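You operate a simulated robot arm through the tools that you are given. There is no shell and no other tool.

You are at the controls of a simulated two-armed robot. One attempt, no reset.

JOB
On the island top, fold the tea towel in half, so that its two long edges meet.
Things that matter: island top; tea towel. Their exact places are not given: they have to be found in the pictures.

Only the result counts: the job must be done as asked and must still hold three seconds after the hand-in. Knocking over, shifting, dropping, spilling or breaking anything else fails it. Flat cloth is picked up by pressing the open fingertips on it (5 to 10 N) and closing them slowly along it; thin cloth reads only 2 to 8 mm in the jaws.

ROBOT AND FRAMES
Two 7-joint arms with two-finger parallel grippers on one trunk, on a base that moves. Base frame: it is fixed to the floor where the robot stands at the start and does not move with it; the origin is under the middle of the robot, x ahead of it, y to its left, z up; the surface under the hand at the start is at about z = 910. Readings come in mm, rad, newtons and seconds.
The left shoulder is at the start at [71, 156, 1105], the right one opposite. Each reaches about 1231 mm from its shoulder. Places, roughly: island top [800, -200, 900]. Payload 3.91 kg a hand.
The tool frame of a hand sits at the grasp point between the pads (the TCP): z along the fingers, y along the line on which they close. The tips reach 30 mm beyond it. Largest opening 110 mm; finger width 20, thickness 10; the body of the gripper, 48 by 112 mm, starts 55 mm behind the TCP.
Orientation is that of the tool frame in the base frame, as a unit quaternion [x, y, z, w]. With the fingers straight down and closing along the base's y, the tool's x points along the base's -x, its y along +y and its z along -z.

CONTROLS
- The arms move only by the tool nudge_tool. It takes "left_series", "right_series" or both (then of equal length, played together; a hand with none holds still); each is a list of rows, each a list of 7 numbers: the shift along the base's x, y, z in mm, then the turn, a rotation vector about the base's x, y, z in rad, then the opening, from 0 (shut) to 1 (fully open). In form: [[dx, dy, dz, ax, ay, az, jaw], ...]. A call has 1 to 20 rows; each row shifts and turns the commanded pose from where the row before left it. A row lasts 0.2 s, in which the tool goes at most 50 mm and 0.15 rad; a call with a longer step from one row to the next is refused whole, and so is a gripper value outside its range. Where a pose cannot be reached the arm comes as near as it can. A force on the tool above 40 N (or 10 N above the force at the start of the call, whichever is more), or a blocked arm, ends the call early, and 0.2 s more pass. The fingers move at their own pace (about 108 mm/s each) and stop on an object; they squeeze with about 34 N. The grip force told is the motor's: it shows also when the fingers shut on nothing. Time passes only in rows, and 0.2 s behind the last, so rows that do not move let the fingers close. The reply holds the time, the measured pose of the TCP, the force on the tool along the base axes, the opening and the grip force, in the units named above and with some noise, with the torque about the TCP (base axes, N m) and any sound that the robot's microphone picked up.
- Cameras (640 x 400 px; columns grow to the right, rows downward): "scene" is now at [132.1, -40.9, 1336.9]; the picture's right is [-0.44, -0.90, 0.00], its down [-0.49, 0.23, -0.84] and it looks along [0.76, -0.37, -0.54] (base axes); focal length 226 px, centre (320, 200). "left" rides on the left gripper at [72, -17, -103] in its tool frame; the picture's right is [0.23, 0.97, 0.00], its down [-0.76, 0.18, -0.62] and it looks along [-0.61, 0.14, 0.78] (tool axes); focal length 222 px, centre (320, 200). "right" rides on the right gripper at [72, 17, -103] in its tool frame; the picture's right is [-0.23, 0.97, 0.00], its down [-0.76, -0.18, -0.62] and it looks along [-0.61, -0.14, 0.78] (tool axes); focal length 222 px, centre (320, 200).
- grab_frame(camera): a new picture of that camera. The clock stands still meanwhile.
- slide_trunk(by): slides the trunk up (or, below 0, down) by that many mm; the arms and the scene camera ride with it, the base frame stays. It gives what a move gives, with no picture.
- drive_base(legs): drives the robot by 1 to 6 legs, each [ahead, left, turn to the left] in mm, mm and rad, along the robot's own axes; the way and the turn of a leg run together, so that a leg with both is an arc; at most 1500 mm and 3.142 rad a leg. The arms and the cameras ride along, it lands a little off, and it stops where it bumps. It gives what a move gives.
- head_to(pan, tilt): turns the head with the scene camera to pan (to the left, within 1.501 rad either way) and tilt (down, from -0.506 to 1.204), counted from straight ahead of the robot. It gives what a move gives.
- point_at(camera, pixels): there is no depth. For up to 12 entries [column, row, z] of the newest picture of that camera ("zoom" is the newest enlarged one), the place [x, y] in the base frame at which the ray of that pixel passes the height z, good to about 2 mm. The clock stands still meanwhile.
- enlarge(camera, box): a new picture of the part [left, top, right, bottom] of that camera's present view, enlarged. The clock stands still meanwhile.
- hand_in(): hands the job in; it is judged then, once.

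Unless the task says otherwise, let go and move clear before handing in.

The tools are called after "Request:" as a command line: name --argument value ..., lists and objects as JSON in quotes. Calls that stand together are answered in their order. nudge_tool: Moves the arms, as the interface text tells. Its arguments: {"type":"object","properties":{"left_series":{"type":"array","items":{"type":"array","items":{"type":"number"}}},"right_series":{"type":"array","items":{"type":"array","items":{"type":"number"}}}},"required":[]} The other tools are called the same way: slide_trunk (by) moves the trunk up or down; drive_base (legs) drives the base; head_to (pan, tilt) turns the head that bears the scene camera; grab_frame (camera) takes a picture; point_at (camera, pixels) gives the place at which the rays of pixels pass given heights; enlarge (camera, box) takes an enlarged picture of a part of a camera's view; hand_in () hands the job in.

At the start:

```text
time: 0.0
left_tool_pos: [731.1, 133.4, 1054.3]
left_ee_rot: [-0.001, 1.0, 0.001, 0.0]
left_contact_force: [-0.3, -0.6, 0.0]
left_torque: [-0.01, -0.01, 0.03]
left_width: 109.8
left_grip_force: 0.1
right_tool_pos: [522.4, -472.8, 1156.4]
right_ee_rot: [0.0, 1.0, 0.0, 0.0]
right_contact_force: [0.5, 0.6, -0.1]
right_torque: [-0.02, 0.0, 0.0]
right_width: 110.2
right_grip_force: 0.1
trunk travel left (down, up): [-550.0, 390.0]
robot x, y, heading: [2.9, -2.6, -0.0]
head pan, tilt (commanded): [-0.45, 0.569]
```

scene: 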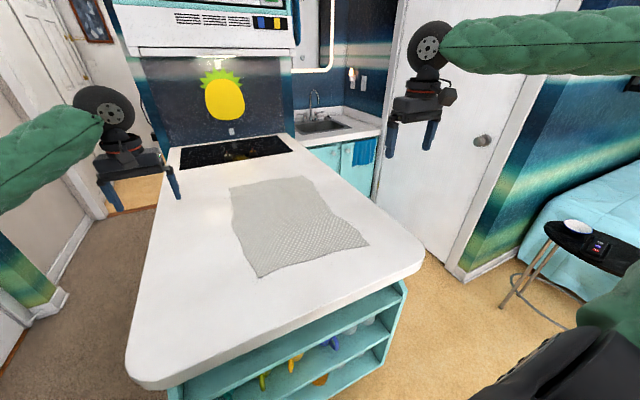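
right: 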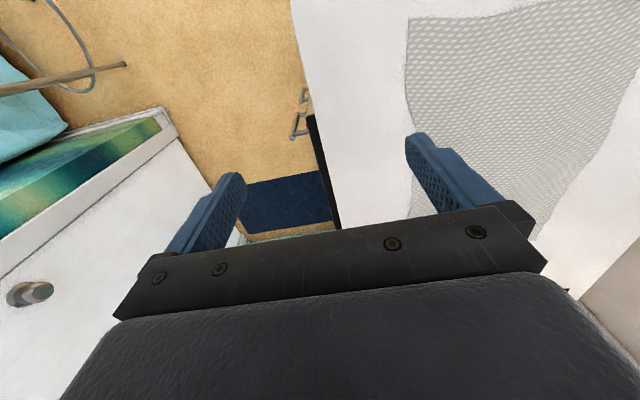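
left: 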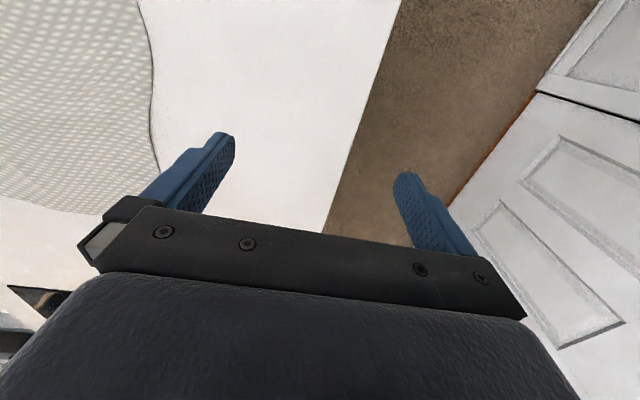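

The scene picture shows the grey towel on the island with corners near pixels (230,187), (305,177), (368,243) and (258,277). I'll enlarge that part to find the corners better.

Request:
enlarge --camera "scene" --box '[210, 160, 390, 290]'

Request:
point_at --camera "scene" --pixels '[[230, 187, 900], [305, 177, 900], [368, 243, 900], [258, 277, 900], [300, 260, 900], [340, 210, 900], [232, 230, 900], [127, 375, 900], [424, 255, 900], [180, 148, 900], [290, 134, 900]]'

```text
3.08 times, centred on (300, 225) of scene
```

zoom: 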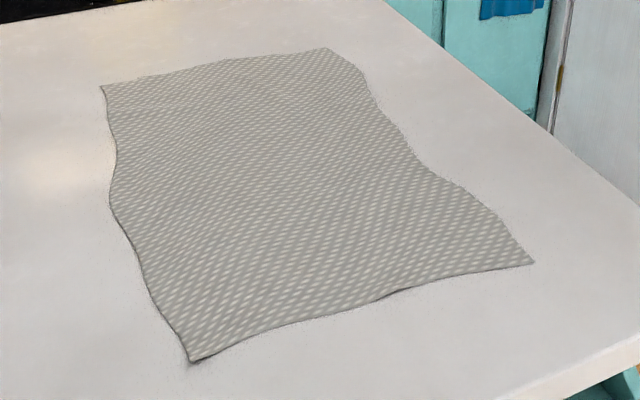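

```text
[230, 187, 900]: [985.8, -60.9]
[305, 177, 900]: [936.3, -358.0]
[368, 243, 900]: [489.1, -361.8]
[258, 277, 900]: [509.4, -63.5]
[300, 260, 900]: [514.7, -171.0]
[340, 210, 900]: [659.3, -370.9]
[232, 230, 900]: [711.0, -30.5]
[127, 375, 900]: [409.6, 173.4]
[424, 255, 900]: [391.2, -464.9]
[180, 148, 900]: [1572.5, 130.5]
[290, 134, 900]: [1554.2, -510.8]
```

The zoom shows all four corners at about (101,86), (327,48), (533,263) and (192,361), with wavy long edges. I'll read the outline at z = 910.

Request:
point_at --camera "zoom" --pixels '[[101, 86, 910], [327, 48, 910], [533, 263, 910], [192, 361, 910], [116, 145, 910], [109, 205, 910], [138, 262, 910], [163, 313, 910], [368, 86, 910], [412, 152, 910], [460, 186, 910], [495, 215, 910]]'

Request:
point_at --camera "zoom" --pixels '[[170, 72, 910], [220, 60, 910], [280, 52, 910], [250, 335, 910], [300, 318, 910], [370, 302, 910], [430, 280, 910], [480, 271, 910]]'

```text
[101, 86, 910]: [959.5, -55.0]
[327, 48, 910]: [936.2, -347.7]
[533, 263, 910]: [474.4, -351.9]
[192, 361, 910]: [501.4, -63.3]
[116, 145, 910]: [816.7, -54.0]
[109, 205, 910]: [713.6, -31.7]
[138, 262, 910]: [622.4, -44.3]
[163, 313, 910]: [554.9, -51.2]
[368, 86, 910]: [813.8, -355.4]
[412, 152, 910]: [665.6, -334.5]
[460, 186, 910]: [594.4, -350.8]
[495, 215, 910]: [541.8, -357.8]
```

```text
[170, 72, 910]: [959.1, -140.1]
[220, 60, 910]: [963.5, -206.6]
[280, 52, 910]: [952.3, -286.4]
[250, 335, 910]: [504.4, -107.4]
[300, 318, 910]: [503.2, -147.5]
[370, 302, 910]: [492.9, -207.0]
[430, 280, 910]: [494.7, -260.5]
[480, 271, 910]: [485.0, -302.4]
```

The towel spans x ≈ 475–960 and y ≈ -55 (left long edge) to -350 (right long edge). I'll fold the left edge onto the right one, left hand on the far corner and right hand on the near corner, and first bring both hands above those corners.

Request:
nudge_tool --left_series '[[25, -25, -5, 0, 0, 0, 1], [25, -25, -5, 0, 0, 0, 1], [25, -25, -5, 0, 0, 0, 1], [25, -25, -5, 0, 0, 0, 1], [25, -25, -5, 0, 0, 0, 1], [25, -25, -5, 0, 0, 0, 1], [25, -25, -5, 0, 0, 0, 1], [19, -25, -5, 0, 0, 0, 1], [0, 0, 0, 0, 0, 0, 1], [0, 0, 0, 0, 0, 0, 1]]' --right_series '[[1, 40, -14, 0, 0, 0, 1], [1, 40, -14, 0, 0, 0, 1], [1, 40, -14, 0, 0, 0, 1], [1, 40, -14, 0, 0, 0, 1], [1, 40, -14, 0, 0, 0, 1], [1, 40, -14, 0, 0, 0, 1], [1, 40, -14, 0, 0, 0, 1], [1, 40, -14, 0, 0, 0, 1], [1, 40, -14, 0, 0, 0, 1], [1, 40, -14, 0, 0, 0, 1]]'

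```text
time: 2.2
left_tool_pos: [928.6, -67.6, 1011.9]
left_ee_rot: [0.001, 1.0, 0.0, -0.001]
left_contact_force: [0.2, 0.2, 0.5]
left_torque: [0.02, 0.04, 0.0]
left_width: 110.0
left_grip_force: 0.1
right_tool_pos: [537.1, -71.4, 1015.9]
right_ee_rot: [0.0, 1.0, 0.0, -0.001]
right_contact_force: [-0.8, -0.3, -0.2]
right_torque: [0.02, 0.04, 0.01]
right_width: 109.9
right_grip_force: 0.1
trunk travel left (down, up): [-550.0, 390.0]
robot x, y, heading: [2.3, 2.3, -0.003]
head pan, tilt (commanded): [-0.45, 0.569]
```

Both hands sit about 100 mm above the left-edge corners with no contact. I'll take pictures to see how they line up with the edge.

Request:
grab_frame --camera "scene"

Request:
grab_frame --camera "left"

Request:
grab_frame --camera "right"

```text
taken
```

scene: 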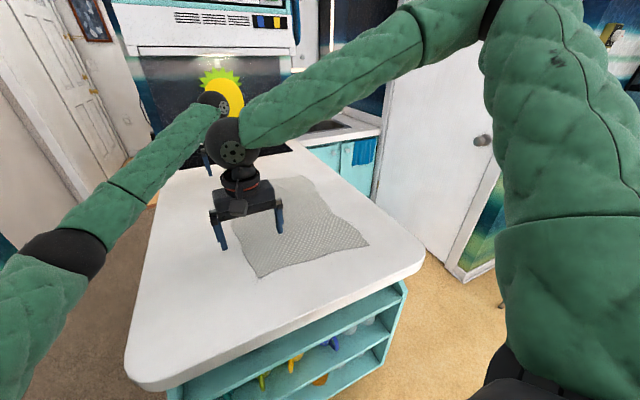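

```text
taken
```

left: 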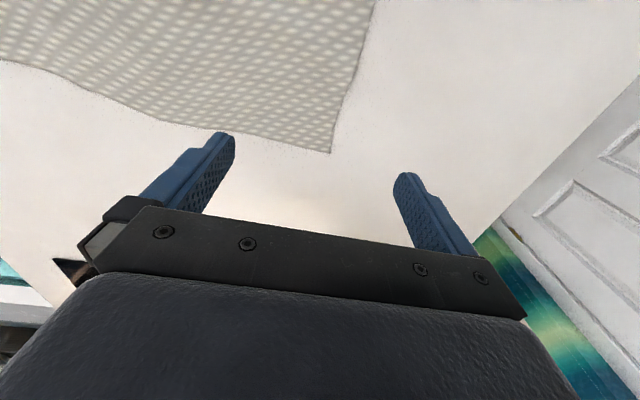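

```text
taken
```

right: 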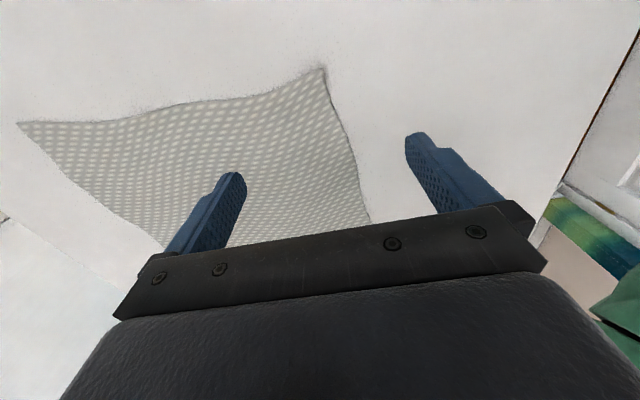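

The left camera shows the far-left corner at (332,153) and the right camera the near-left corner at (323,70). I'll locate them from these closer views.

Request:
point_at --camera "left" --pixels '[[332, 153, 905], [332, 153, 900], [345, 90, 905], [370, 20, 905], [240, 130, 905], [160, 117, 905], [80, 82, 905], [20, 64, 905]]'

Request:
point_at --camera "right" --pixels '[[323, 70, 905], [323, 70, 900], [17, 123, 905], [338, 120, 905], [355, 160, 905], [370, 215, 905], [180, 105, 905], [100, 122, 905], [80, 180, 905], [150, 235, 905]]'

Request:
point_at --camera "scene" --pixels '[[258, 277, 905], [368, 243, 905]]'

```text
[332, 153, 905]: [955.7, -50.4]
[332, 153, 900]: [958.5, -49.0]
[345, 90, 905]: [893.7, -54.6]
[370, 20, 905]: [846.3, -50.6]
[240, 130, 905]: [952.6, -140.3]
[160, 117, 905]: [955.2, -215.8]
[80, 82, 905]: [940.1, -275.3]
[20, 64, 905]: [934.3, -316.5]
```

```text
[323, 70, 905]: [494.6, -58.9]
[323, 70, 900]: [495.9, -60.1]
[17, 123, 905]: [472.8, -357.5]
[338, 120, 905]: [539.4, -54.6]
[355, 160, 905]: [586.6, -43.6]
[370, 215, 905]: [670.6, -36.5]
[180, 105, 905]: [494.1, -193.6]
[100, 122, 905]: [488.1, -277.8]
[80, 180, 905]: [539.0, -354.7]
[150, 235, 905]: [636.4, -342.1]
```

```text
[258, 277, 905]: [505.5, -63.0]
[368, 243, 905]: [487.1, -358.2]
```

The near-left corner is at about (495,-59), the far-left at (957,-50), the near-right at (473,-357) and the far-right at about (935,-348). I'll bring both hands down to just above the cloth, 25 mm in from the corners and with the outer finger at the edge, at jaw 0.4.

Request:
nudge_tool --left_series '[[1, -5, -20, 0, 0, 0, 0.6], [1, -5, -20, 0, 0, 0, 0.4], [1, -4, -15, 0, 0, 0, 0.4], [0, 0, -5, 0, 0, 0, 0.4], [0, 0, 0, 0, 0, 0, 0.4], [0, 0, 0, 0, 0, 0, 0.4]]' --right_series '[[-6, -5, -20, 0, 0, 0, 0.6], [-6, -5, -20, 0, 0, 0, 0.4], [-5, -5, -15, 0, 0, 0, 0.4], [0, 0, -8, 0, 0, 0, 0.4], [0, 0, 0, 0, 0, 0, 0.4], [0, 0, 0, 0, 0, 0, 0.4]]'

Request:
grab_frame --camera "left"

Request:
grab_frame --camera "right"

```text
time: 3.6
left_tool_pos: [927.9, -81.2, 953.7]
left_ee_rot: [0.0, 1.0, 0.0, -0.001]
left_contact_force: [0.9, 0.2, 0.8]
left_torque: [-0.02, -0.01, -0.03]
left_width: 43.9
left_grip_force: 0.1
right_tool_pos: [518.1, -87.2, 955.3]
right_ee_rot: [-0.001, 1.0, 0.0, 0.0]
right_contact_force: [0.4, 0.2, 0.5]
right_torque: [-0.04, -0.03, 0.02]
right_width: 44.3
right_grip_force: 0.1
trunk travel left (down, up): [-550.0, 390.0]
robot x, y, heading: [1.2, 0.9, -0.0]
head pan, tilt (commanded): [-0.45, 0.569]
```

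```text
taken
```

left: 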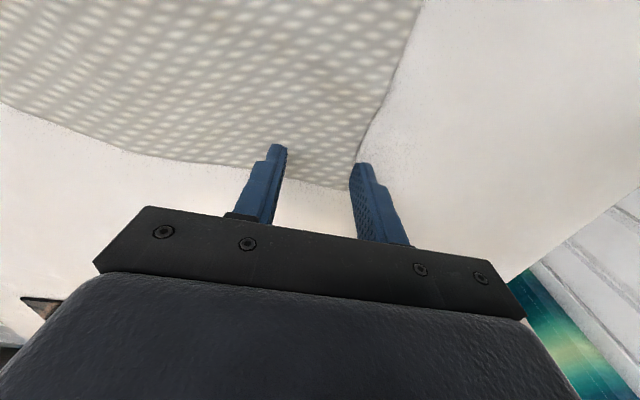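

```text
taken
```

right: 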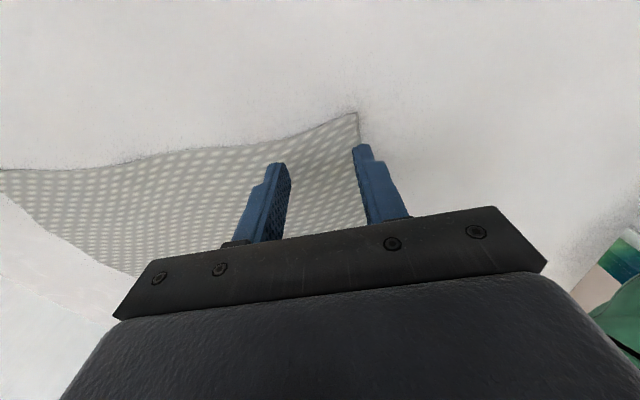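

Both grippers straddle a strip inside the left edge; the near corner shows at (357,113) in the right camera, and the edge passes right by the outer fingers. I'll check the edge positions from these pictures.

Request:
point_at --camera "left" --pixels '[[368, 135, 903], [352, 189, 903], [395, 75, 903], [180, 160, 903], [300, 180, 903], [357, 163, 925], [280, 146, 925]]'

Request:
point_at --camera "right" --pixels '[[357, 113, 903], [358, 140, 903], [363, 215, 903], [276, 165, 925], [362, 147, 925]]'

```text
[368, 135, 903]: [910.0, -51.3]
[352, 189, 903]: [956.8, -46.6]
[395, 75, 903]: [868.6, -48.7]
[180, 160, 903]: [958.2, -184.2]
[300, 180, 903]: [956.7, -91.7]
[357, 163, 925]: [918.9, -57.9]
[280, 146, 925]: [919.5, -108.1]
```

```text
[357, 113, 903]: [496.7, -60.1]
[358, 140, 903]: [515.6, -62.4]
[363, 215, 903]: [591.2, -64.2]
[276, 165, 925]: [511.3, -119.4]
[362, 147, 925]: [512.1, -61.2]
```

The left hand's outer finger is centred at about y = -54 against an edge at -50, and the right hand's at -60 against -61. I'll shift both slightly inward and lower gently toward contact.

Request:
nudge_tool --left_series '[[0, -3, -4, 0, 0, 0, 0.4], [0, 0, -4, 0, 0, 0, 0.4], [0, 0, -3, 0, 0, 0, 0.4], [0, 0, -2, 0, 0, 0, 0.4], [0, 0, 0, 0, 0, 0, 0.4]]' --right_series '[[0, -5, -4, 0, 0, 0, 0.4], [0, 0, -4, 0, 0, 0, 0.4], [0, 0, -3, 0, 0, 0, 0.4], [0, 0, -3, 0, 0, 0, 0.4], [0, 0, 0, 0, 0, 0, 0.4]]'

```text
time: 4.8
left_tool_pos: [929.2, -74.3, 952.7]
left_ee_rot: [-0.003, 1.0, -0.001, 0.006]
left_contact_force: [0.4, -0.7, -0.9]
left_torque: [0.0, 0.0, -0.01]
left_width: 44.2
left_grip_force: 0.0
right_tool_pos: [514.0, -88.4, 944.3]
right_ee_rot: [-0.001, 1.0, -0.002, 0.001]
right_contact_force: [-0.7, -0.4, 0.4]
right_torque: [0.0, 0.01, -0.01]
right_width: 43.9
right_grip_force: 0.0
trunk travel left (down, up): [-550.0, 390.0]
robot x, y, heading: [-1.6, 3.4, 0.0]
head pan, tilt (commanded): [-0.45, 0.569]
```

The left hand did not follow: it stays at y = -74, z = 953 with no tool force, so its arm may be touching something or held at a limit. I'll look at the scene before moving on.

Request:
grab_frame --camera "scene"

Request:
grab_frame --camera "left"

```text
taken
```

scene: 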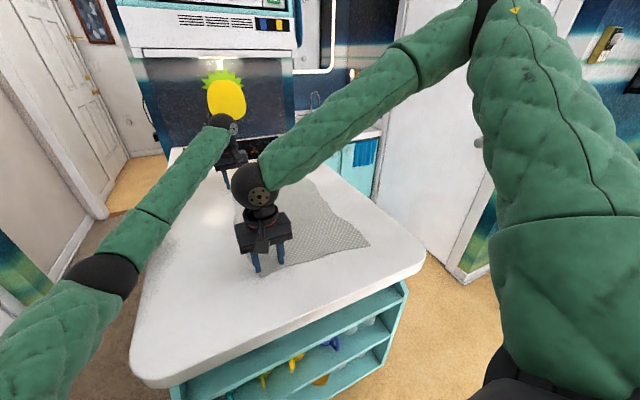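

```text
taken
```

left: 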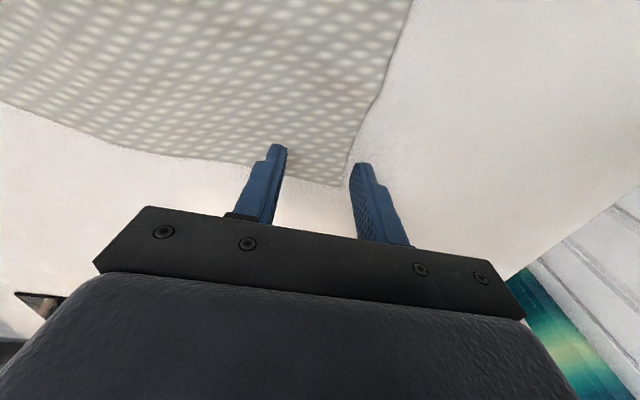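

In the picture the left forearm runs from the elbow at (105,275) over the island's left rim near (165,215), so it may be resting on that rim. I'll check the elbow's place for several heights.

Request:
point_at --camera "scene" --pixels '[[105, 275, 850], [105, 275, 900], [105, 275, 950], [105, 275, 1000], [105, 275, 1100], [145, 230, 900], [145, 230, 950], [145, 230, 1000], [145, 230, 1100], [225, 130, 1130], [185, 175, 1000], [185, 175, 1100]]'

Request:
enlarge --camera "scene" --box '[0, 100, 300, 300]'

```text
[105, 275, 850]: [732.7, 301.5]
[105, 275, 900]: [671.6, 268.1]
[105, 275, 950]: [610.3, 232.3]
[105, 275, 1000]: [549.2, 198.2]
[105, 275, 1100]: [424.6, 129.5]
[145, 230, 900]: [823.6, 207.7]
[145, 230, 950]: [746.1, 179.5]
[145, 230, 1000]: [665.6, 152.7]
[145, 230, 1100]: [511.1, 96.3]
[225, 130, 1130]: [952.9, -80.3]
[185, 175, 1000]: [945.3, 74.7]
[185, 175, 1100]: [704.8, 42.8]
```

```text
2.00 times, centred on (150, 200) of scene
```

zoom: 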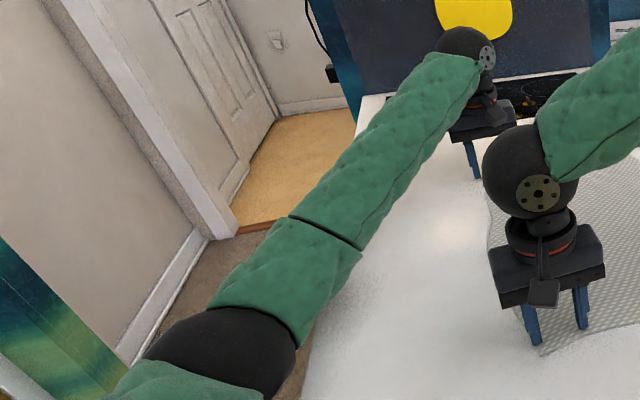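

The left elbow works out at about z = 970–1000 beside the island's left rim, so it is likely resting there, and the later far-right target is also near the reach limit. I'll raise the trunk 180 mm to lift the elbow clear, then look.

Request:
slide_trunk --by 180

Request:
head_to --pan -0.9 --tilt 0.95

Request:
grab_frame --camera "scene"

```text
time: 6.8
left_tool_pos: [928.7, -84.0, 1121.8]
left_ee_rot: [0.0, 1.0, 0.0, -0.001]
left_contact_force: [-0.5, -0.7, 0.2]
left_torque: [-0.01, 0.01, -0.01]
left_width: 44.1
left_grip_force: 0.1
right_tool_pos: [516.7, -91.8, 1119.7]
right_ee_rot: [-0.001, 1.0, 0.001, 0.0]
right_contact_force: [-0.9, 0.6, -0.3]
right_torque: [0.01, 0.02, 0.01]
right_width: 44.2
right_grip_force: 0.0
trunk travel left (down, up): [-730.0, 210.0]
robot x, y, heading: [0.8, 2.1, -0.004]
head pan, tilt (commanded): [-0.45, 0.569]
```

```text
time: 7.7
left_tool_pos: [927.7, -83.6, 1122.2]
left_ee_rot: [0.0, 1.0, 0.0, 0.0]
left_contact_force: [0.2, -0.4, 0.6]
left_torque: [-0.02, 0.0, -0.01]
left_width: 44.0
left_grip_force: 0.0
right_tool_pos: [514.9, -92.4, 1120.3]
right_ee_rot: [-0.001, 1.0, 0.0, 0.0]
right_contact_force: [0.0, 0.2, 0.8]
right_torque: [-0.04, 0.0, 0.05]
right_width: 44.0
right_grip_force: 0.0
trunk travel left (down, up): [-730.0, 210.0]
robot x, y, heading: [0.0, -0.2, 0.003]
head pan, tilt (commanded): [-0.901, 0.949]
```

```text
taken
```

scene: 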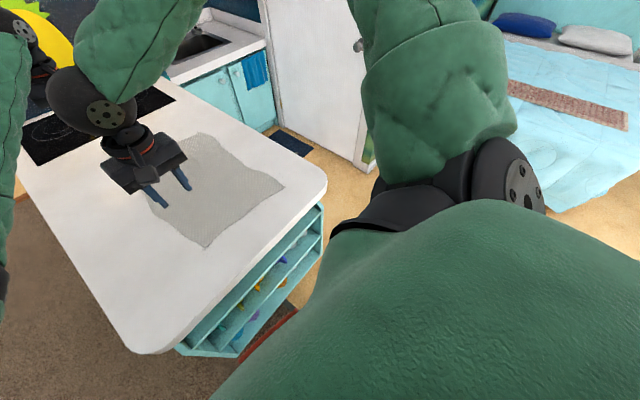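

With the trunk raised the left hand tracks again (y = -83.6, z = 1122), so the elbow had been on the rim. Before shifting the base I'll look straight down ahead to see the clearance to the island.

Request:
head_to --pan 0.0 --tilt 1.2

Request:
grab_frame --camera "scene"

```text
time: 8.9
left_tool_pos: [928.2, -83.3, 1121.9]
left_ee_rot: [0.001, 1.0, 0.0, 0.0]
left_contact_force: [0.1, -0.4, 0.2]
left_torque: [-0.04, -0.02, 0.0]
left_width: 44.1
left_grip_force: 0.1
right_tool_pos: [516.9, -92.7, 1120.4]
right_ee_rot: [-0.001, 1.0, 0.0, 0.0]
right_contact_force: [-0.2, 0.8, -0.2]
right_torque: [0.02, 0.02, -0.02]
right_width: 43.9
right_grip_force: 0.1
trunk travel left (down, up): [-730.0, 210.0]
robot x, y, heading: [-3.6, -2.7, 0.001]
head pan, tilt (commanded): [0.0, 1.201]
```

```text
taken
```

scene: 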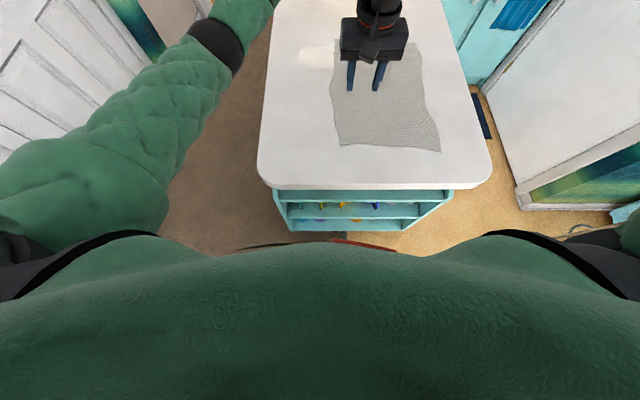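

A dark item with a red edge shows on the floor at about (365,243), just past the chest. I'll enlarge it to see whether it is an obstacle or a mat.

Request:
enlarge --camera "scene" --box '[220, 170, 520, 270]'

Request:
point_at --camera "scene" --pixels '[[330, 240, 0], [395, 250, 0], [330, 240, 150], [395, 250, 150], [240, 247, 0], [290, 245, 0]]'

```text
2.13 times, centred on (370, 220) of scene
```

zoom: 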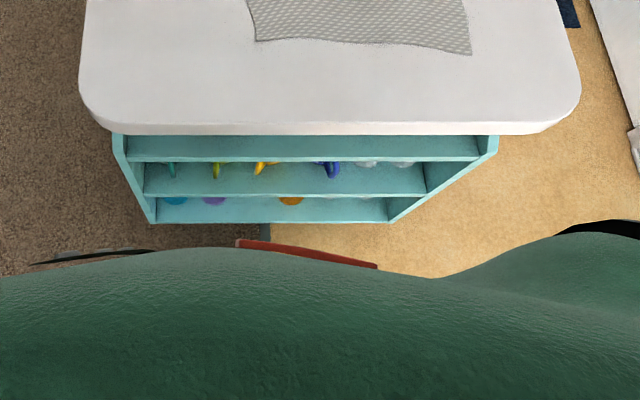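

```text
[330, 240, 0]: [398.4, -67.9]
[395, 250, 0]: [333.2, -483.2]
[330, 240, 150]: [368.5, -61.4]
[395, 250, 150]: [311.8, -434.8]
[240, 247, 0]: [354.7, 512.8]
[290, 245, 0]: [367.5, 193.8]
```

The red strip lies along the floor from about (398,-68) to (333,-483), and could be a rug edge or an object. I'll look from another head angle before deciding on any drive.

Request:
head_to --pan -0.5 --tilt 1.0

Request:
grab_frame --camera "scene"

Request:
enlarge --camera "scene" --box '[200, 200, 440, 350]'

```text
time: 9.8
left_tool_pos: [928.3, -83.3, 1122.6]
left_ee_rot: [0.0, 1.0, 0.0, -0.001]
left_contact_force: [0.6, 0.0, 0.1]
left_torque: [-0.01, 0.0, -0.03]
left_width: 44.0
left_grip_force: 0.0
right_tool_pos: [515.3, -92.1, 1120.6]
right_ee_rot: [-0.001, 1.0, 0.0, -0.001]
right_contact_force: [0.6, -0.2, -0.9]
right_torque: [-0.02, -0.03, -0.01]
right_width: 44.1
right_grip_force: 0.1
trunk travel left (down, up): [-730.0, 210.0]
robot x, y, heading: [-3.2, 1.0, 0.003]
head pan, tilt (commanded): [-0.499, 1.0]
```

```text
taken
```

scene: 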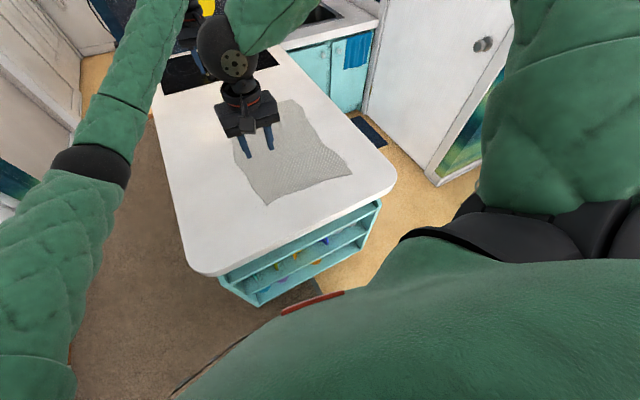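

```text
2.67 times, centred on (320, 275) of scene
```

zoom: 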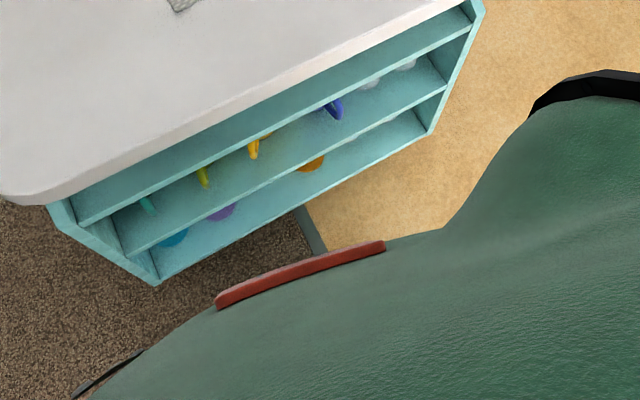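

The red strip appears again hugging the chest outline, from zoom (218,303) to (385,243). I'll triangulate its height by comparing with the earlier view.

Request:
point_at --camera "zoom" --pixels '[[218, 300, 0], [385, 243, 0], [218, 300, 300], [385, 243, 300], [218, 300, 600], [385, 243, 600], [160, 285, 0], [430, 135, 0]]'

```text
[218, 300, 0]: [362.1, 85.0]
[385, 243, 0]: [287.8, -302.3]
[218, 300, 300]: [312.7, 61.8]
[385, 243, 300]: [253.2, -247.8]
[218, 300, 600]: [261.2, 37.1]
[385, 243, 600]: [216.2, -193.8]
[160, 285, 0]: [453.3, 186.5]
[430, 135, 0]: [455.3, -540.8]
```

The strip shifts with the head view and stays tight to the chest, so I can't tell what it is, and I'd rather not drive. Instead I'll rehearse the carry in the air by moving both hands above the right edge, to test whether the left arm can reach there.

Request:
nudge_tool --left_series '[[-2, -33, -15, 0, 0, 0, 0.4], [-2, -33, -15, 0, 0, 0, 0.4], [-2, -33, -15, 0, 0, 0, 0.4], [-2, -33, -15, 0, 0, 0, 0.4], [-2, -33, -15, 0, 0, 0, 0.4], [-2, -33, -15, 0, 0, 0, 0.4], [-2, -33, -15, 0, 0, 0, 0.4], [-4, -31, -15, 0, 0, 0, 0.4], [0, 0, 0, 0, 0, 0, 0.4]]' --right_series '[[-2, -33, -15, 0, 0, 0, 0.4], [-2, -33, -15, 0, 0, 0, 0.4], [-2, -33, -15, 0, 0, 0, 0.4], [-2, -33, -15, 0, 0, 0, 0.4], [-2, -33, -15, 0, 0, 0, 0.4], [-2, -33, -15, 0, 0, 0, 0.4], [-2, -33, -15, 0, 0, 0, 0.4], [-4, -23, -15, 0, 0, 0, 0.4], [0, 0, 0, 0, 0, 0, 0.4]]'

Request:
head_to --pan -0.35 --tilt 0.75

Request:
grab_frame --camera "scene"

Request:
grab_frame --camera "left"

Request:
grab_frame --camera "right"

```text
time: 11.8
left_tool_pos: [911.0, -346.6, 999.9]
left_ee_rot: [-0.001, 1.0, 0.0, 0.0]
left_contact_force: [0.6, -0.2, 0.0]
left_torque: [-0.01, 0.02, 0.01]
left_width: 44.1
left_grip_force: 0.0
right_tool_pos: [502.8, -348.5, 999.0]
right_ee_rot: [-0.001, 1.0, 0.0, 0.0]
right_contact_force: [0.0, 0.8, -0.8]
right_torque: [0.0, -0.01, 0.0]
right_width: 43.9
right_grip_force: 0.0
trunk travel left (down, up): [-730.0, 210.0]
robot x, y, heading: [1.8, -3.5, -0.002]
head pan, tilt (commanded): [-0.499, 1.0]
```

```text
time: 12.6
left_tool_pos: [908.6, -347.7, 1000.1]
left_ee_rot: [0.0, 1.0, -0.001, 0.0]
left_contact_force: [-0.1, 0.9, -0.6]
left_torque: [0.02, 0.01, 0.01]
left_width: 43.9
left_grip_force: 0.1
right_tool_pos: [500.6, -348.5, 998.1]
right_ee_rot: [-0.001, 1.0, 0.001, 0.0]
right_contact_force: [0.7, -0.8, 0.5]
right_torque: [-0.01, -0.01, 0.0]
right_width: 44.1
right_grip_force: 0.0
trunk travel left (down, up): [-730.0, 210.0]
robot x, y, heading: [4.3, -3.6, -0.0]
head pan, tilt (commanded): [-0.351, 0.75]
```

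```text
taken
```

scene: 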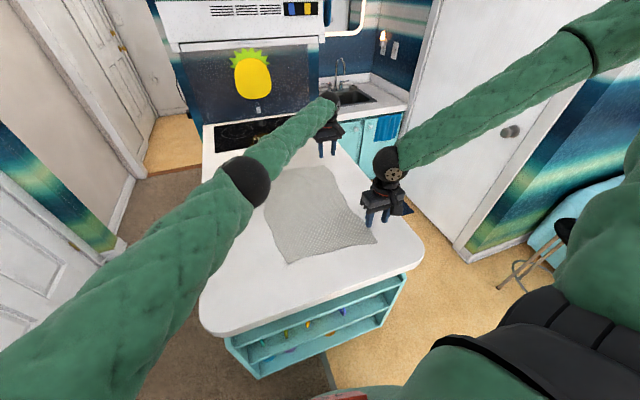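

```text
taken
```

left: 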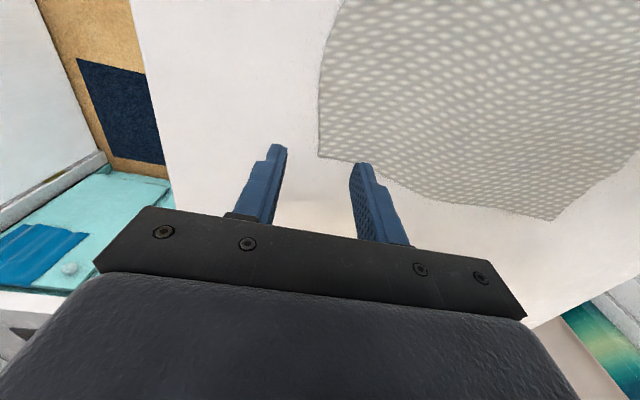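

```text
taken
```

right: 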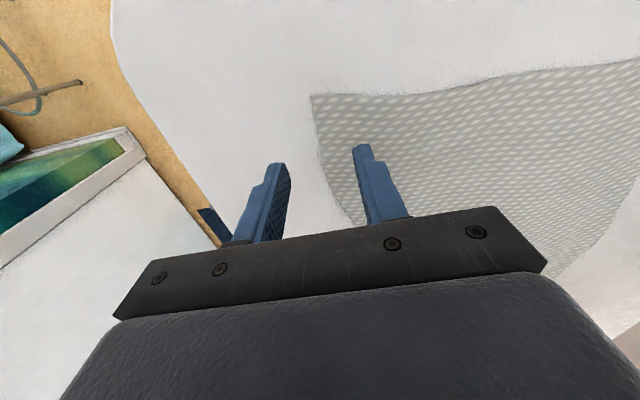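

Both hands reached the right-edge positions cleanly (left at [909,-348,1000]), and from here a fold toward the left will end in the easier pose. So I'll grasp the right edge instead; the corners show at (319,157) in the left picture and (311,96) in the right one.

Request:
point_at --camera "left" --pixels '[[319, 157, 903], [318, 110, 903], [330, 40, 903], [560, 220, 903], [400, 190, 903]]'

Request:
point_at --camera "right" --pixels '[[311, 96, 903], [318, 140, 903], [330, 180, 903], [350, 218, 903], [480, 83, 903], [636, 60, 903]]'

Request:
point_at --camera "scene" --pixels '[[290, 263, 903], [376, 241, 903], [268, 178, 903], [327, 166, 903]]'

```text
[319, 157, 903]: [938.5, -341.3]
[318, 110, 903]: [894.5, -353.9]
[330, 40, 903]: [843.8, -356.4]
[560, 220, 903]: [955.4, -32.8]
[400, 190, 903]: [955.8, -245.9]
```

```text
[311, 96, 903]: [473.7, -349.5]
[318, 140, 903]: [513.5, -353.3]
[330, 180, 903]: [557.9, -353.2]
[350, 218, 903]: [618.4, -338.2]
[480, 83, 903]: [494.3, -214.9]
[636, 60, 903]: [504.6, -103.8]
```

```text
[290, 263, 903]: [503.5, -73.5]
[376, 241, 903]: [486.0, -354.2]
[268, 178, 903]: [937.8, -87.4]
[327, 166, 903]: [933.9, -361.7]
```

The right edge is at y ≈ -349 under the left hand (x = 911) and y ≈ -352 under the right hand (x = 500). I'll shift both hands about 31 mm inward so the outer fingers land just inside the edge, and lower to just above the cloth.

Request:
nudge_tool --left_series '[[1, 16, -15, 0, 0, 0, 0.4], [1, 16, -15, 0, 0, 0, 0.4], [0, 0, -15, 0, 0, 0, 0.4], [0, 0, -8, 0, 0, 0, 0.4], [0, 0, 0, 0, 0, 0, 0.4], [0, 0, 0, 0, 0, 0, 0.4]]' --right_series '[[0, 15, -15, 0, 0, 0, 0.4], [0, 15, -15, 0, 0, 0, 0.4], [0, 0, -15, 0, 0, 0, 0.4], [0, 0, -8, 0, 0, 0, 0.4], [0, 0, 0, 0, 0, 0, 0.4], [0, 0, 0, 0, 0, 0, 0.4]]'

Request:
grab_frame --camera "left"

Request:
grab_frame --camera "right"

Request:
grab_frame --camera "scene"

```text
time: 14.0
left_tool_pos: [912.3, -314.3, 947.4]
left_ee_rot: [0.001, 1.0, 0.0, -0.001]
left_contact_force: [0.3, -0.3, -0.6]
left_torque: [-0.04, 0.02, 0.02]
left_width: 44.1
left_grip_force: 0.1
right_tool_pos: [499.1, -318.1, 946.9]
right_ee_rot: [-0.001, 1.0, 0.001, -0.001]
right_contact_force: [0.0, 1.2, 0.1]
right_torque: [-0.02, -0.02, -0.04]
right_width: 44.1
right_grip_force: 0.1
trunk travel left (down, up): [-730.0, 210.0]
robot x, y, heading: [2.2, 0.4, -0.004]
head pan, tilt (commanded): [-0.351, 0.75]
```

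```text
taken
```

left: 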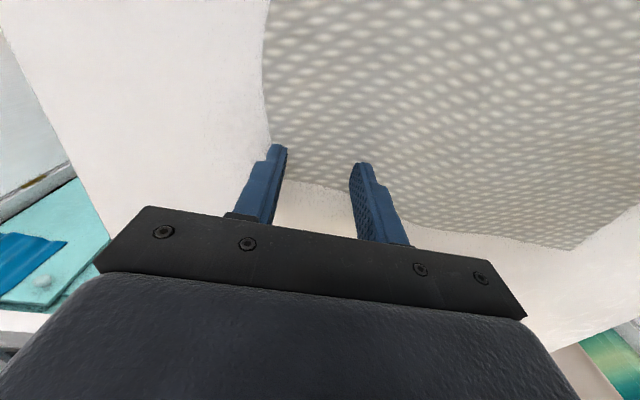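

```text
taken
```

right: 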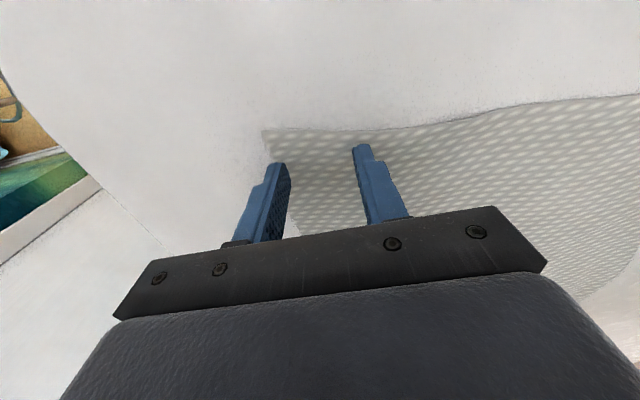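

```text
taken
```

scene: 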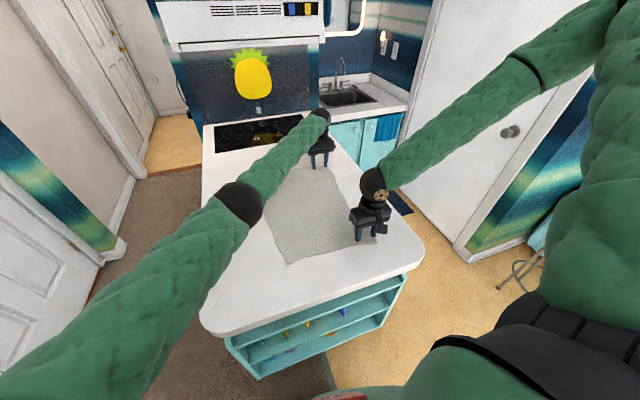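

The outer fingers sit just inside the right edge in both hand views, with no contact yet at z ≈ 947. I'll lower both slowly to find the cloth.

Request:
nudge_tool --left_series '[[0, 0, -2, 0, 0, 0, 0.4], [0, 0, -2, 0, 0, 0, 0.4], [0, 0, -2, 0, 0, 0, 0.4], [0, 0, -1, 0, 0, 0, 0.4], [0, 0, 0, 0, 0, 0, 0.4]]' --right_series '[[0, 0, -2, 0, 0, 0, 0.4], [0, 0, -2, 0, 0, 0, 0.4], [0, 0, -2, 0, 0, 0, 0.4], [0, 0, -1, 0, 0, 0, 0.4], [0, 0, 0, 0, 0, 0, 0.4]]'

```text
time: 15.2
left_tool_pos: [911.9, -314.2, 941.7]
left_ee_rot: [0.0, 1.0, 0.0, 0.0]
left_contact_force: [0.3, 0.3, 0.4]
left_torque: [-0.03, 0.01, -0.01]
left_width: 44.1
left_grip_force: 0.1
right_tool_pos: [496.7, -317.0, 942.0]
right_ee_rot: [-0.001, 1.0, 0.0, 0.001]
right_contact_force: [2.8, -4.1, 23.6]
right_torque: [-0.16, 0.0, 0.02]
right_width: 44.3
right_grip_force: 0.3
trunk travel left (down, up): [-730.0, 210.0]
robot x, y, heading: [0.3, -3.8, -0.003]
head pan, tilt (commanded): [-0.351, 0.75]
```

The right hand is already pressing at 23.6 N (z ≈ 942), so the top is at about z = 911; the left is not touching yet. I'll ease the right up 1 mm and lower the left a little.

Request:
nudge_tool --left_series '[[0, 0, -1, 0, 0, 0, 0.4], [0, 0, 0, 0, 0, 0, 0.4]]' --right_series '[[0, 0, 1, 0, 0, 0, 0.4], [0, 0, 0, 0, 0, 0, 0.4]]'

```text
time: 15.8
left_tool_pos: [910.7, -314.9, 942.3]
left_ee_rot: [0.001, 1.0, -0.001, 0.001]
left_contact_force: [-0.3, 0.1, 10.0]
left_torque: [-0.15, -0.03, -0.03]
left_width: 43.8
left_grip_force: 0.0
right_tool_pos: [496.2, -317.5, 940.6]
right_ee_rot: [-0.001, 1.0, 0.0, 0.0]
right_contact_force: [2.4, 0.1, 7.2]
right_torque: [-0.01, -0.01, 0.03]
right_width: 43.9
right_grip_force: 0.1
trunk travel left (down, up): [-730.0, 210.0]
robot x, y, heading: [-1.1, -1.2, -0.001]
head pan, tilt (commanded): [-0.351, 0.75]
```

Both hands press within range now (left 10 N, right 7.2 N). I'll close the fingers slowly along the cloth.

Request:
nudge_tool --left_series '[[0, 0, 0, 0, 0, 0, 0.37], [0, 0, 0, 0, 0, 0, 0.34], [0, 0, 0, 0, 0, 0, 0.31], [0, 0, 0, 0, 0, 0, 0.28], [0, 0, 0, 0, 0, 0, 0.25], [0, 0, 0, 0, 0, 0, 0.22], [0, 0, 0, 0, 0, 0, 0.19], [0, 0, 0, 0, 0, 0, 0.16], [0, 0, 0, 0, 0, 0, 0.13], [0, 0, 0, 0, 0, 0, 0.1], [0, 0, 0, 0, 0, 0, 0.07], [0, 0, 0, 0, 0, 0, 0.04], [0, 0, 0, 0, 0, 0, 0.01], [0, 0, 0, 0, 0, 0, 0], [0, 0, 0, 0, 0, 0, 0]]' --right_series '[[0, 0, 0, 0, 0, 0, 0.37], [0, 0, 0, 0, 0, 0, 0.34], [0, 0, 0, 0, 0, 0, 0.31], [0, 0, 0, 0, 0, 0, 0.28], [0, 0, 0, 0, 0, 0, 0.25], [0, 0, 0, 0, 0, 0, 0.22], [0, 0, 0, 0, 0, 0, 0.19], [0, 0, 0, 0, 0, 0, 0.16], [0, 0, 0, 0, 0, 0, 0.13], [0, 0, 0, 0, 0, 0, 0.1], [0, 0, 0, 0, 0, 0, 0.07], [0, 0, 0, 0, 0, 0, 0.04], [0, 0, 0, 0, 0, 0, 0.01], [0, 0, 0, 0, 0, 0, 0], [0, 0, 0, 0, 0, 0, 0]]'

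Request:
grab_frame --camera "left"

Request:
grab_frame --camera "right"

```text
time: 19.0
left_tool_pos: [911.5, -314.3, 940.6]
left_ee_rot: [0.0, 1.0, 0.0, 0.001]
left_contact_force: [-1.7, -1.3, 17.6]
left_torque: [-0.12, -0.02, 0.05]
left_width: 2.3
left_grip_force: 34.1
right_tool_pos: [495.9, -315.9, 942.3]
right_ee_rot: [-0.002, 1.0, -0.001, 0.0]
right_contact_force: [0.7, 0.8, 8.9]
right_torque: [0.03, -0.12, 0.04]
right_width: 2.3
right_grip_force: 34.0
trunk travel left (down, up): [-730.0, 210.0]
robot x, y, heading: [-3.2, 2.5, 0.0]
head pan, tilt (commanded): [-0.351, 0.75]
```

```text
taken
```

left: 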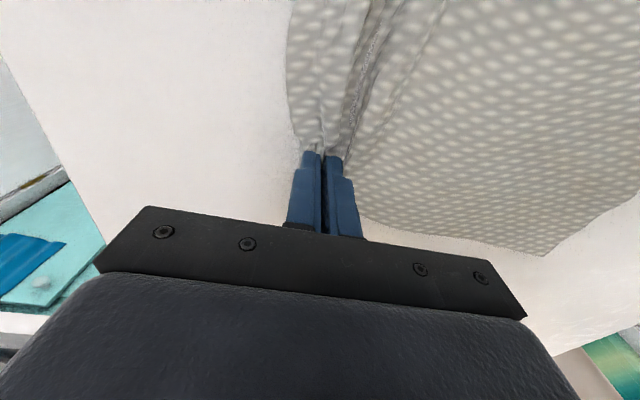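

```text
taken
```

right: 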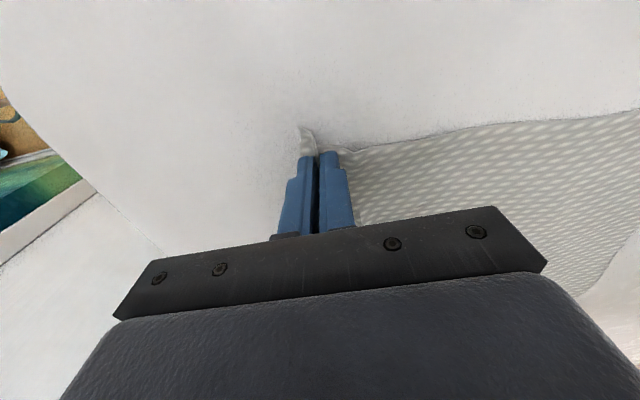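

Both jaws read 2.3 mm at 34 N and the left picture shows a pleat running into the fingers, so the cloth seems gripped. I'll lift both hands 40 mm gently and check.

Request:
nudge_tool --left_series '[[0, 0, 5, 0, 0, 0, 0], [0, 2, 8, 0, 0, 0, 0], [0, 3, 9, 0, 0, 0, 0], [0, 3, 9, 0, 0, 0, 0], [0, 2, 9, 0, 0, 0, 0], [0, 0, 0, 0, 0, 0, 0]]' --right_series '[[0, 0, 5, 0, 0, 0, 0], [0, 2, 8, 0, 0, 0, 0], [0, 3, 9, 0, 0, 0, 0], [0, 3, 9, 0, 0, 0, 0], [0, 2, 9, 0, 0, 0, 0], [0, 0, 0, 0, 0, 0, 0]]'

Request:
grab_frame --camera "left"

Request:
grab_frame --camera "right"

Request:
enlarge --camera "scene" --box '[190, 110, 430, 260]'

```text
time: 20.4
left_tool_pos: [912.7, -304.9, 979.9]
left_ee_rot: [0.0, 1.0, 0.0, 0.0]
left_contact_force: [-1.7, 0.3, -0.6]
left_torque: [0.02, 0.06, -0.01]
left_width: 2.2
left_grip_force: 33.8
right_tool_pos: [499.0, -306.4, 981.4]
right_ee_rot: [0.0, 1.0, 0.0, 0.0]
right_contact_force: [0.5, 0.2, 0.0]
right_torque: [-0.01, -0.02, 0.05]
right_width: 2.6
right_grip_force: 34.0
trunk travel left (down, up): [-730.0, 210.0]
robot x, y, heading: [0.5, 1.0, -0.0]
head pan, tilt (commanded): [-0.351, 0.75]
```

```text
taken
```

left: 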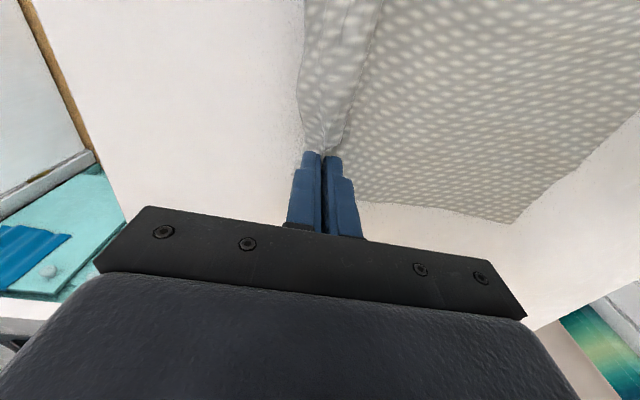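

```text
taken
```

right: 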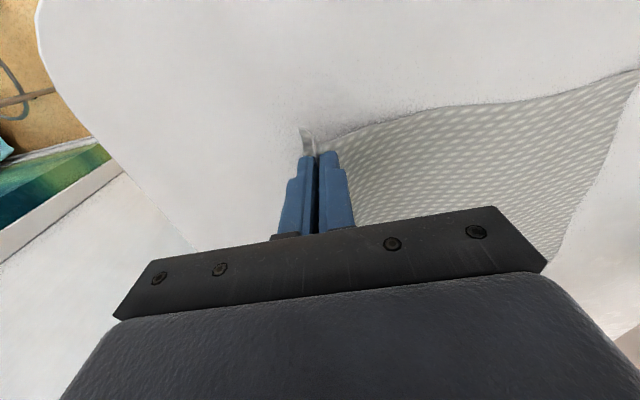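

```text
2.67 times, centred on (310, 185) of scene
```

zoom: 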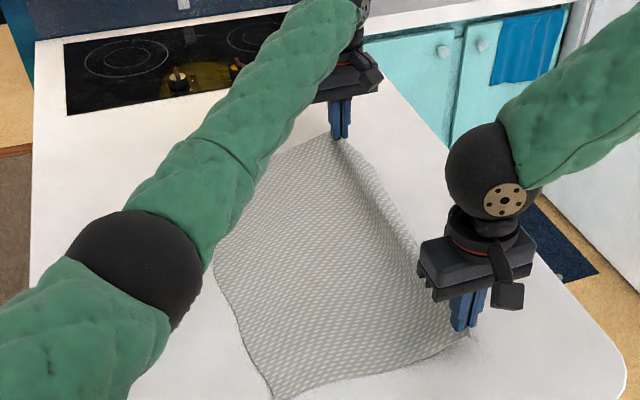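

The lift works: the edge comes up in both hands. But this top pinch leaves a pleat and a turned-back hem at the edge if I carry it over, so pinching the midline and letting both halves hang together should fold cleaner. I'll set this edge back down and spread the pleat by opening slowly.

Request:
nudge_tool --left_series '[[0, -2, -9, 0, 0, 0, 0], [0, -3, -9, 0, 0, 0, 0], [0, -3, -9, 0, 0, 0, 0], [0, -2, -8, 0, 0, 0, 0], [0, 0, -4, 0, 0, 0, 0], [0, 0, 0, 0, 0, 0, 0], [0, 0, 0, 0, 0, 0, 0.05], [0, 0, 0, 0, 0, 0, 0.1], [0, 0, 0, 0, 0, 0, 0.15], [0, 0, 0, 0, 0, 0, 0.2], [0, 0, 0, 0, 0, 0, 0.25], [0, 0, 0, 0, 0, 0, 0.3], [0, 0, 0, 0, 0, 0, 0.35], [0, 0, 0, 0, 0, 0, 0.4], [0, 0, 0, 0, 0, 0, 0.4]]' --right_series '[[0, -2, -9, 0, 0, 0, 0], [0, -3, -9, 0, 0, 0, 0], [0, -3, -9, 0, 0, 0, 0], [0, -2, -8, 0, 0, 0, 0], [0, 0, -4, 0, 0, 0, 0], [0, 0, 0, 0, 0, 0, 0], [0, 0, 0, 0, 0, 0, 0.05], [0, 0, 0, 0, 0, 0, 0.1], [0, 0, 0, 0, 0, 0, 0.15], [0, 0, 0, 0, 0, 0, 0.2], [0, 0, 0, 0, 0, 0, 0.25], [0, 0, 0, 0, 0, 0, 0.3], [0, 0, 0, 0, 0, 0, 0.35], [0, 0, 0, 0, 0, 0, 0.4], [0, 0, 0, 0, 0, 0, 0.4]]'

Request:
grab_frame --camera "left"

Request:
grab_frame --camera "right"

```text
time: 23.6
left_tool_pos: [912.9, -313.4, 942.4]
left_ee_rot: [0.001, 1.0, 0.0, 0.0]
left_contact_force: [-0.3, -0.5, 0.6]
left_torque: [-0.02, 0.01, -0.01]
left_width: 44.0
left_grip_force: 0.0
right_tool_pos: [496.7, -317.0, 942.6]
right_ee_rot: [0.0, 1.0, 0.0, 0.0]
right_contact_force: [0.1, -1.2, 0.2]
right_torque: [0.0, -0.01, 0.03]
right_width: 44.1
right_grip_force: 0.0
trunk travel left (down, up): [-730.0, 210.0]
robot x, y, heading: [-3.3, 0.4, 0.003]
head pan, tilt (commanded): [-0.351, 0.75]
```

```text
taken
```

left: 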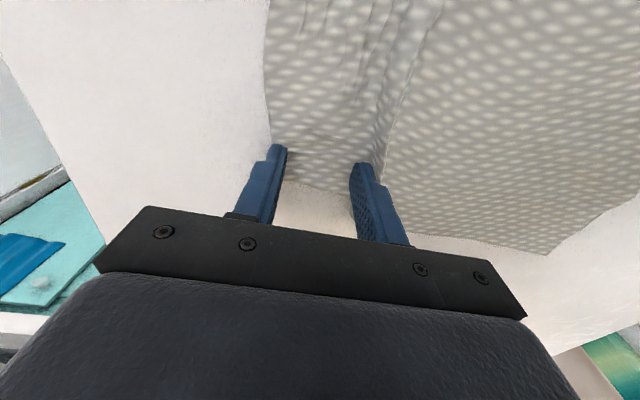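

```text
taken
```

right: 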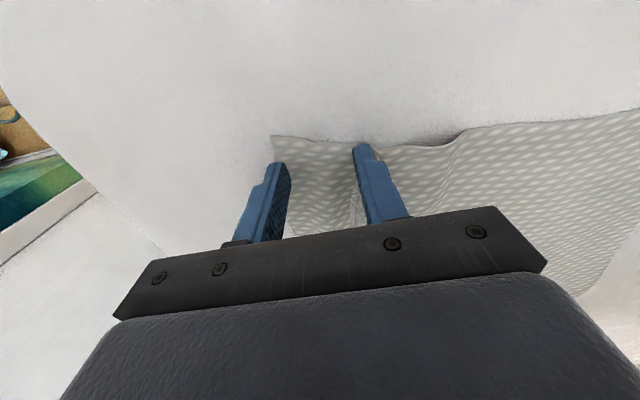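

The pleats spread back out nearly flat on release, so the cloth recovers well. I'll raise both hands and move them over the midline (y ≈ -200) to look again.

Request:
nudge_tool --left_series '[[0, 0, 20, 0, 0, 0, 0.4], [0, 0, 25, 0, 0, 0, 0.4], [0, 0, 25, 0, 0, 0, 0.4], [2, 28, 15, 0, 0, 0, 0.4], [2, 28, 0, 0, 0, 0, 0.4], [2, 28, 0, 0, 0, 0, 0.4], [2, 30, 0, 0, 0, 0, 0.4], [0, 0, 0, 0, 0, 0, 0.4]]' --right_series '[[0, 0, 20, 0, 0, 0, 0.4], [0, 0, 25, 0, 0, 0, 0.4], [0, 0, 25, 0, 0, 0, 0.4], [3, 28, 15, 0, 0, 0, 0.4], [3, 28, 0, 0, 0, 0, 0.4], [3, 28, 0, 0, 0, 0, 0.4], [4, 28, 0, 0, 0, 0, 0.4], [0, 0, 0, 0, 0, 0, 0.4]]'

Request:
grab_frame --camera "left"

Request:
grab_frame --camera "right"

Request:
enlarge --camera "scene" --box '[190, 110, 430, 260]'

```text
time: 25.4
left_tool_pos: [920.8, -201.9, 1027.9]
left_ee_rot: [0.0, 1.0, 0.001, 0.0]
left_contact_force: [0.3, -0.1, 0.1]
left_torque: [0.04, 0.0, 0.01]
left_width: 44.2
left_grip_force: 0.0
right_tool_pos: [509.3, -207.1, 1027.1]
right_ee_rot: [0.0, 1.0, 0.002, -0.001]
right_contact_force: [-0.4, -0.6, 0.1]
right_torque: [0.03, -0.03, 0.03]
right_width: 44.1
right_grip_force: 0.0
trunk travel left (down, up): [-730.0, 210.0]
robot x, y, heading: [1.7, -0.9, -0.004]
head pan, tilt (commanded): [-0.351, 0.75]
```

```text
taken
```

left: 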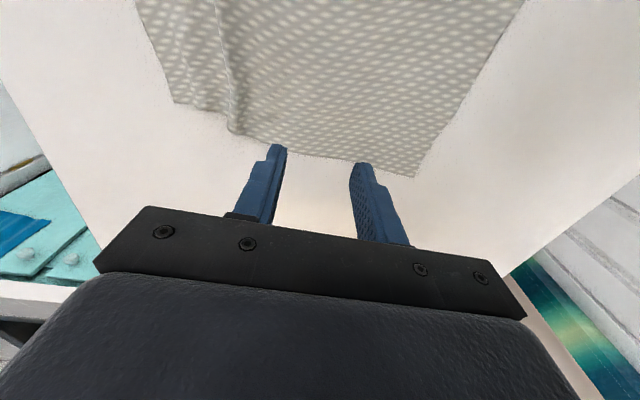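

```text
taken
```

right: 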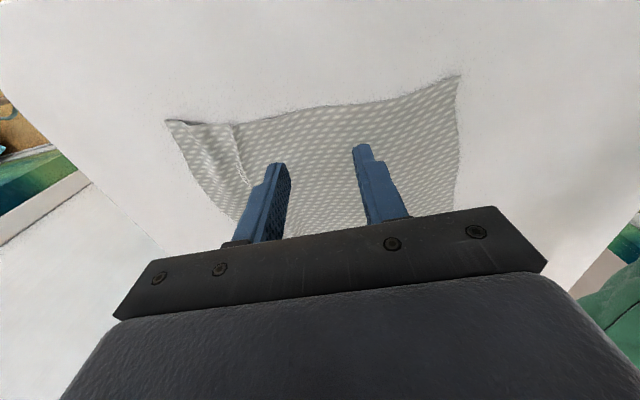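

```text
2.67 times, centred on (310, 185) of scene
```

zoom: 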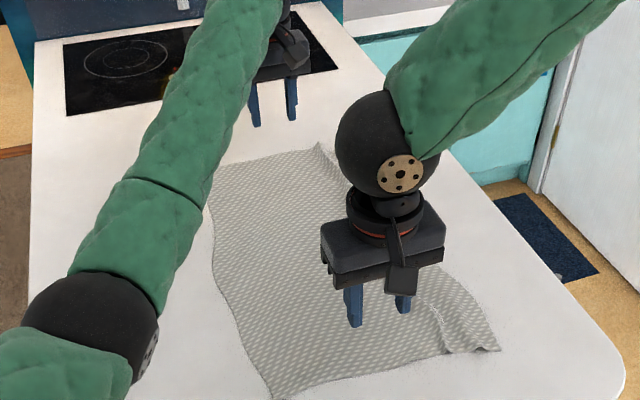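

A small residual ridge remains about 50 mm inside the right edge at both ends, with corners now at (172,102)/(413,177) in the left view and (167,122)/(459,75) in the right view. I'll measure these again.

Request:
point_at --camera "left" --pixels '[[172, 102, 912], [230, 130, 912], [320, 155, 912], [413, 177, 912], [150, 40, 912], [465, 100, 912], [225, 60, 915]]'

Request:
point_at --camera "right" --pixels '[[167, 122, 912], [235, 123, 912], [459, 75, 912], [350, 103, 912], [190, 165, 912], [458, 150, 912], [240, 150, 915]]'

```text
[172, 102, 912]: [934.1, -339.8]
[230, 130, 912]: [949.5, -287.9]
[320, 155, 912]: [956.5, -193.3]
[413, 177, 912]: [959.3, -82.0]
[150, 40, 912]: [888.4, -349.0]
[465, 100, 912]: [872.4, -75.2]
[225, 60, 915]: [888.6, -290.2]
```

```text
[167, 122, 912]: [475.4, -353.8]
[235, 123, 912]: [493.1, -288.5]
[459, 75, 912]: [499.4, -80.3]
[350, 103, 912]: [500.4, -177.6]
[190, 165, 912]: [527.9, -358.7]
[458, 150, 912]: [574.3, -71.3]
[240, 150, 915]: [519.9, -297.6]
```

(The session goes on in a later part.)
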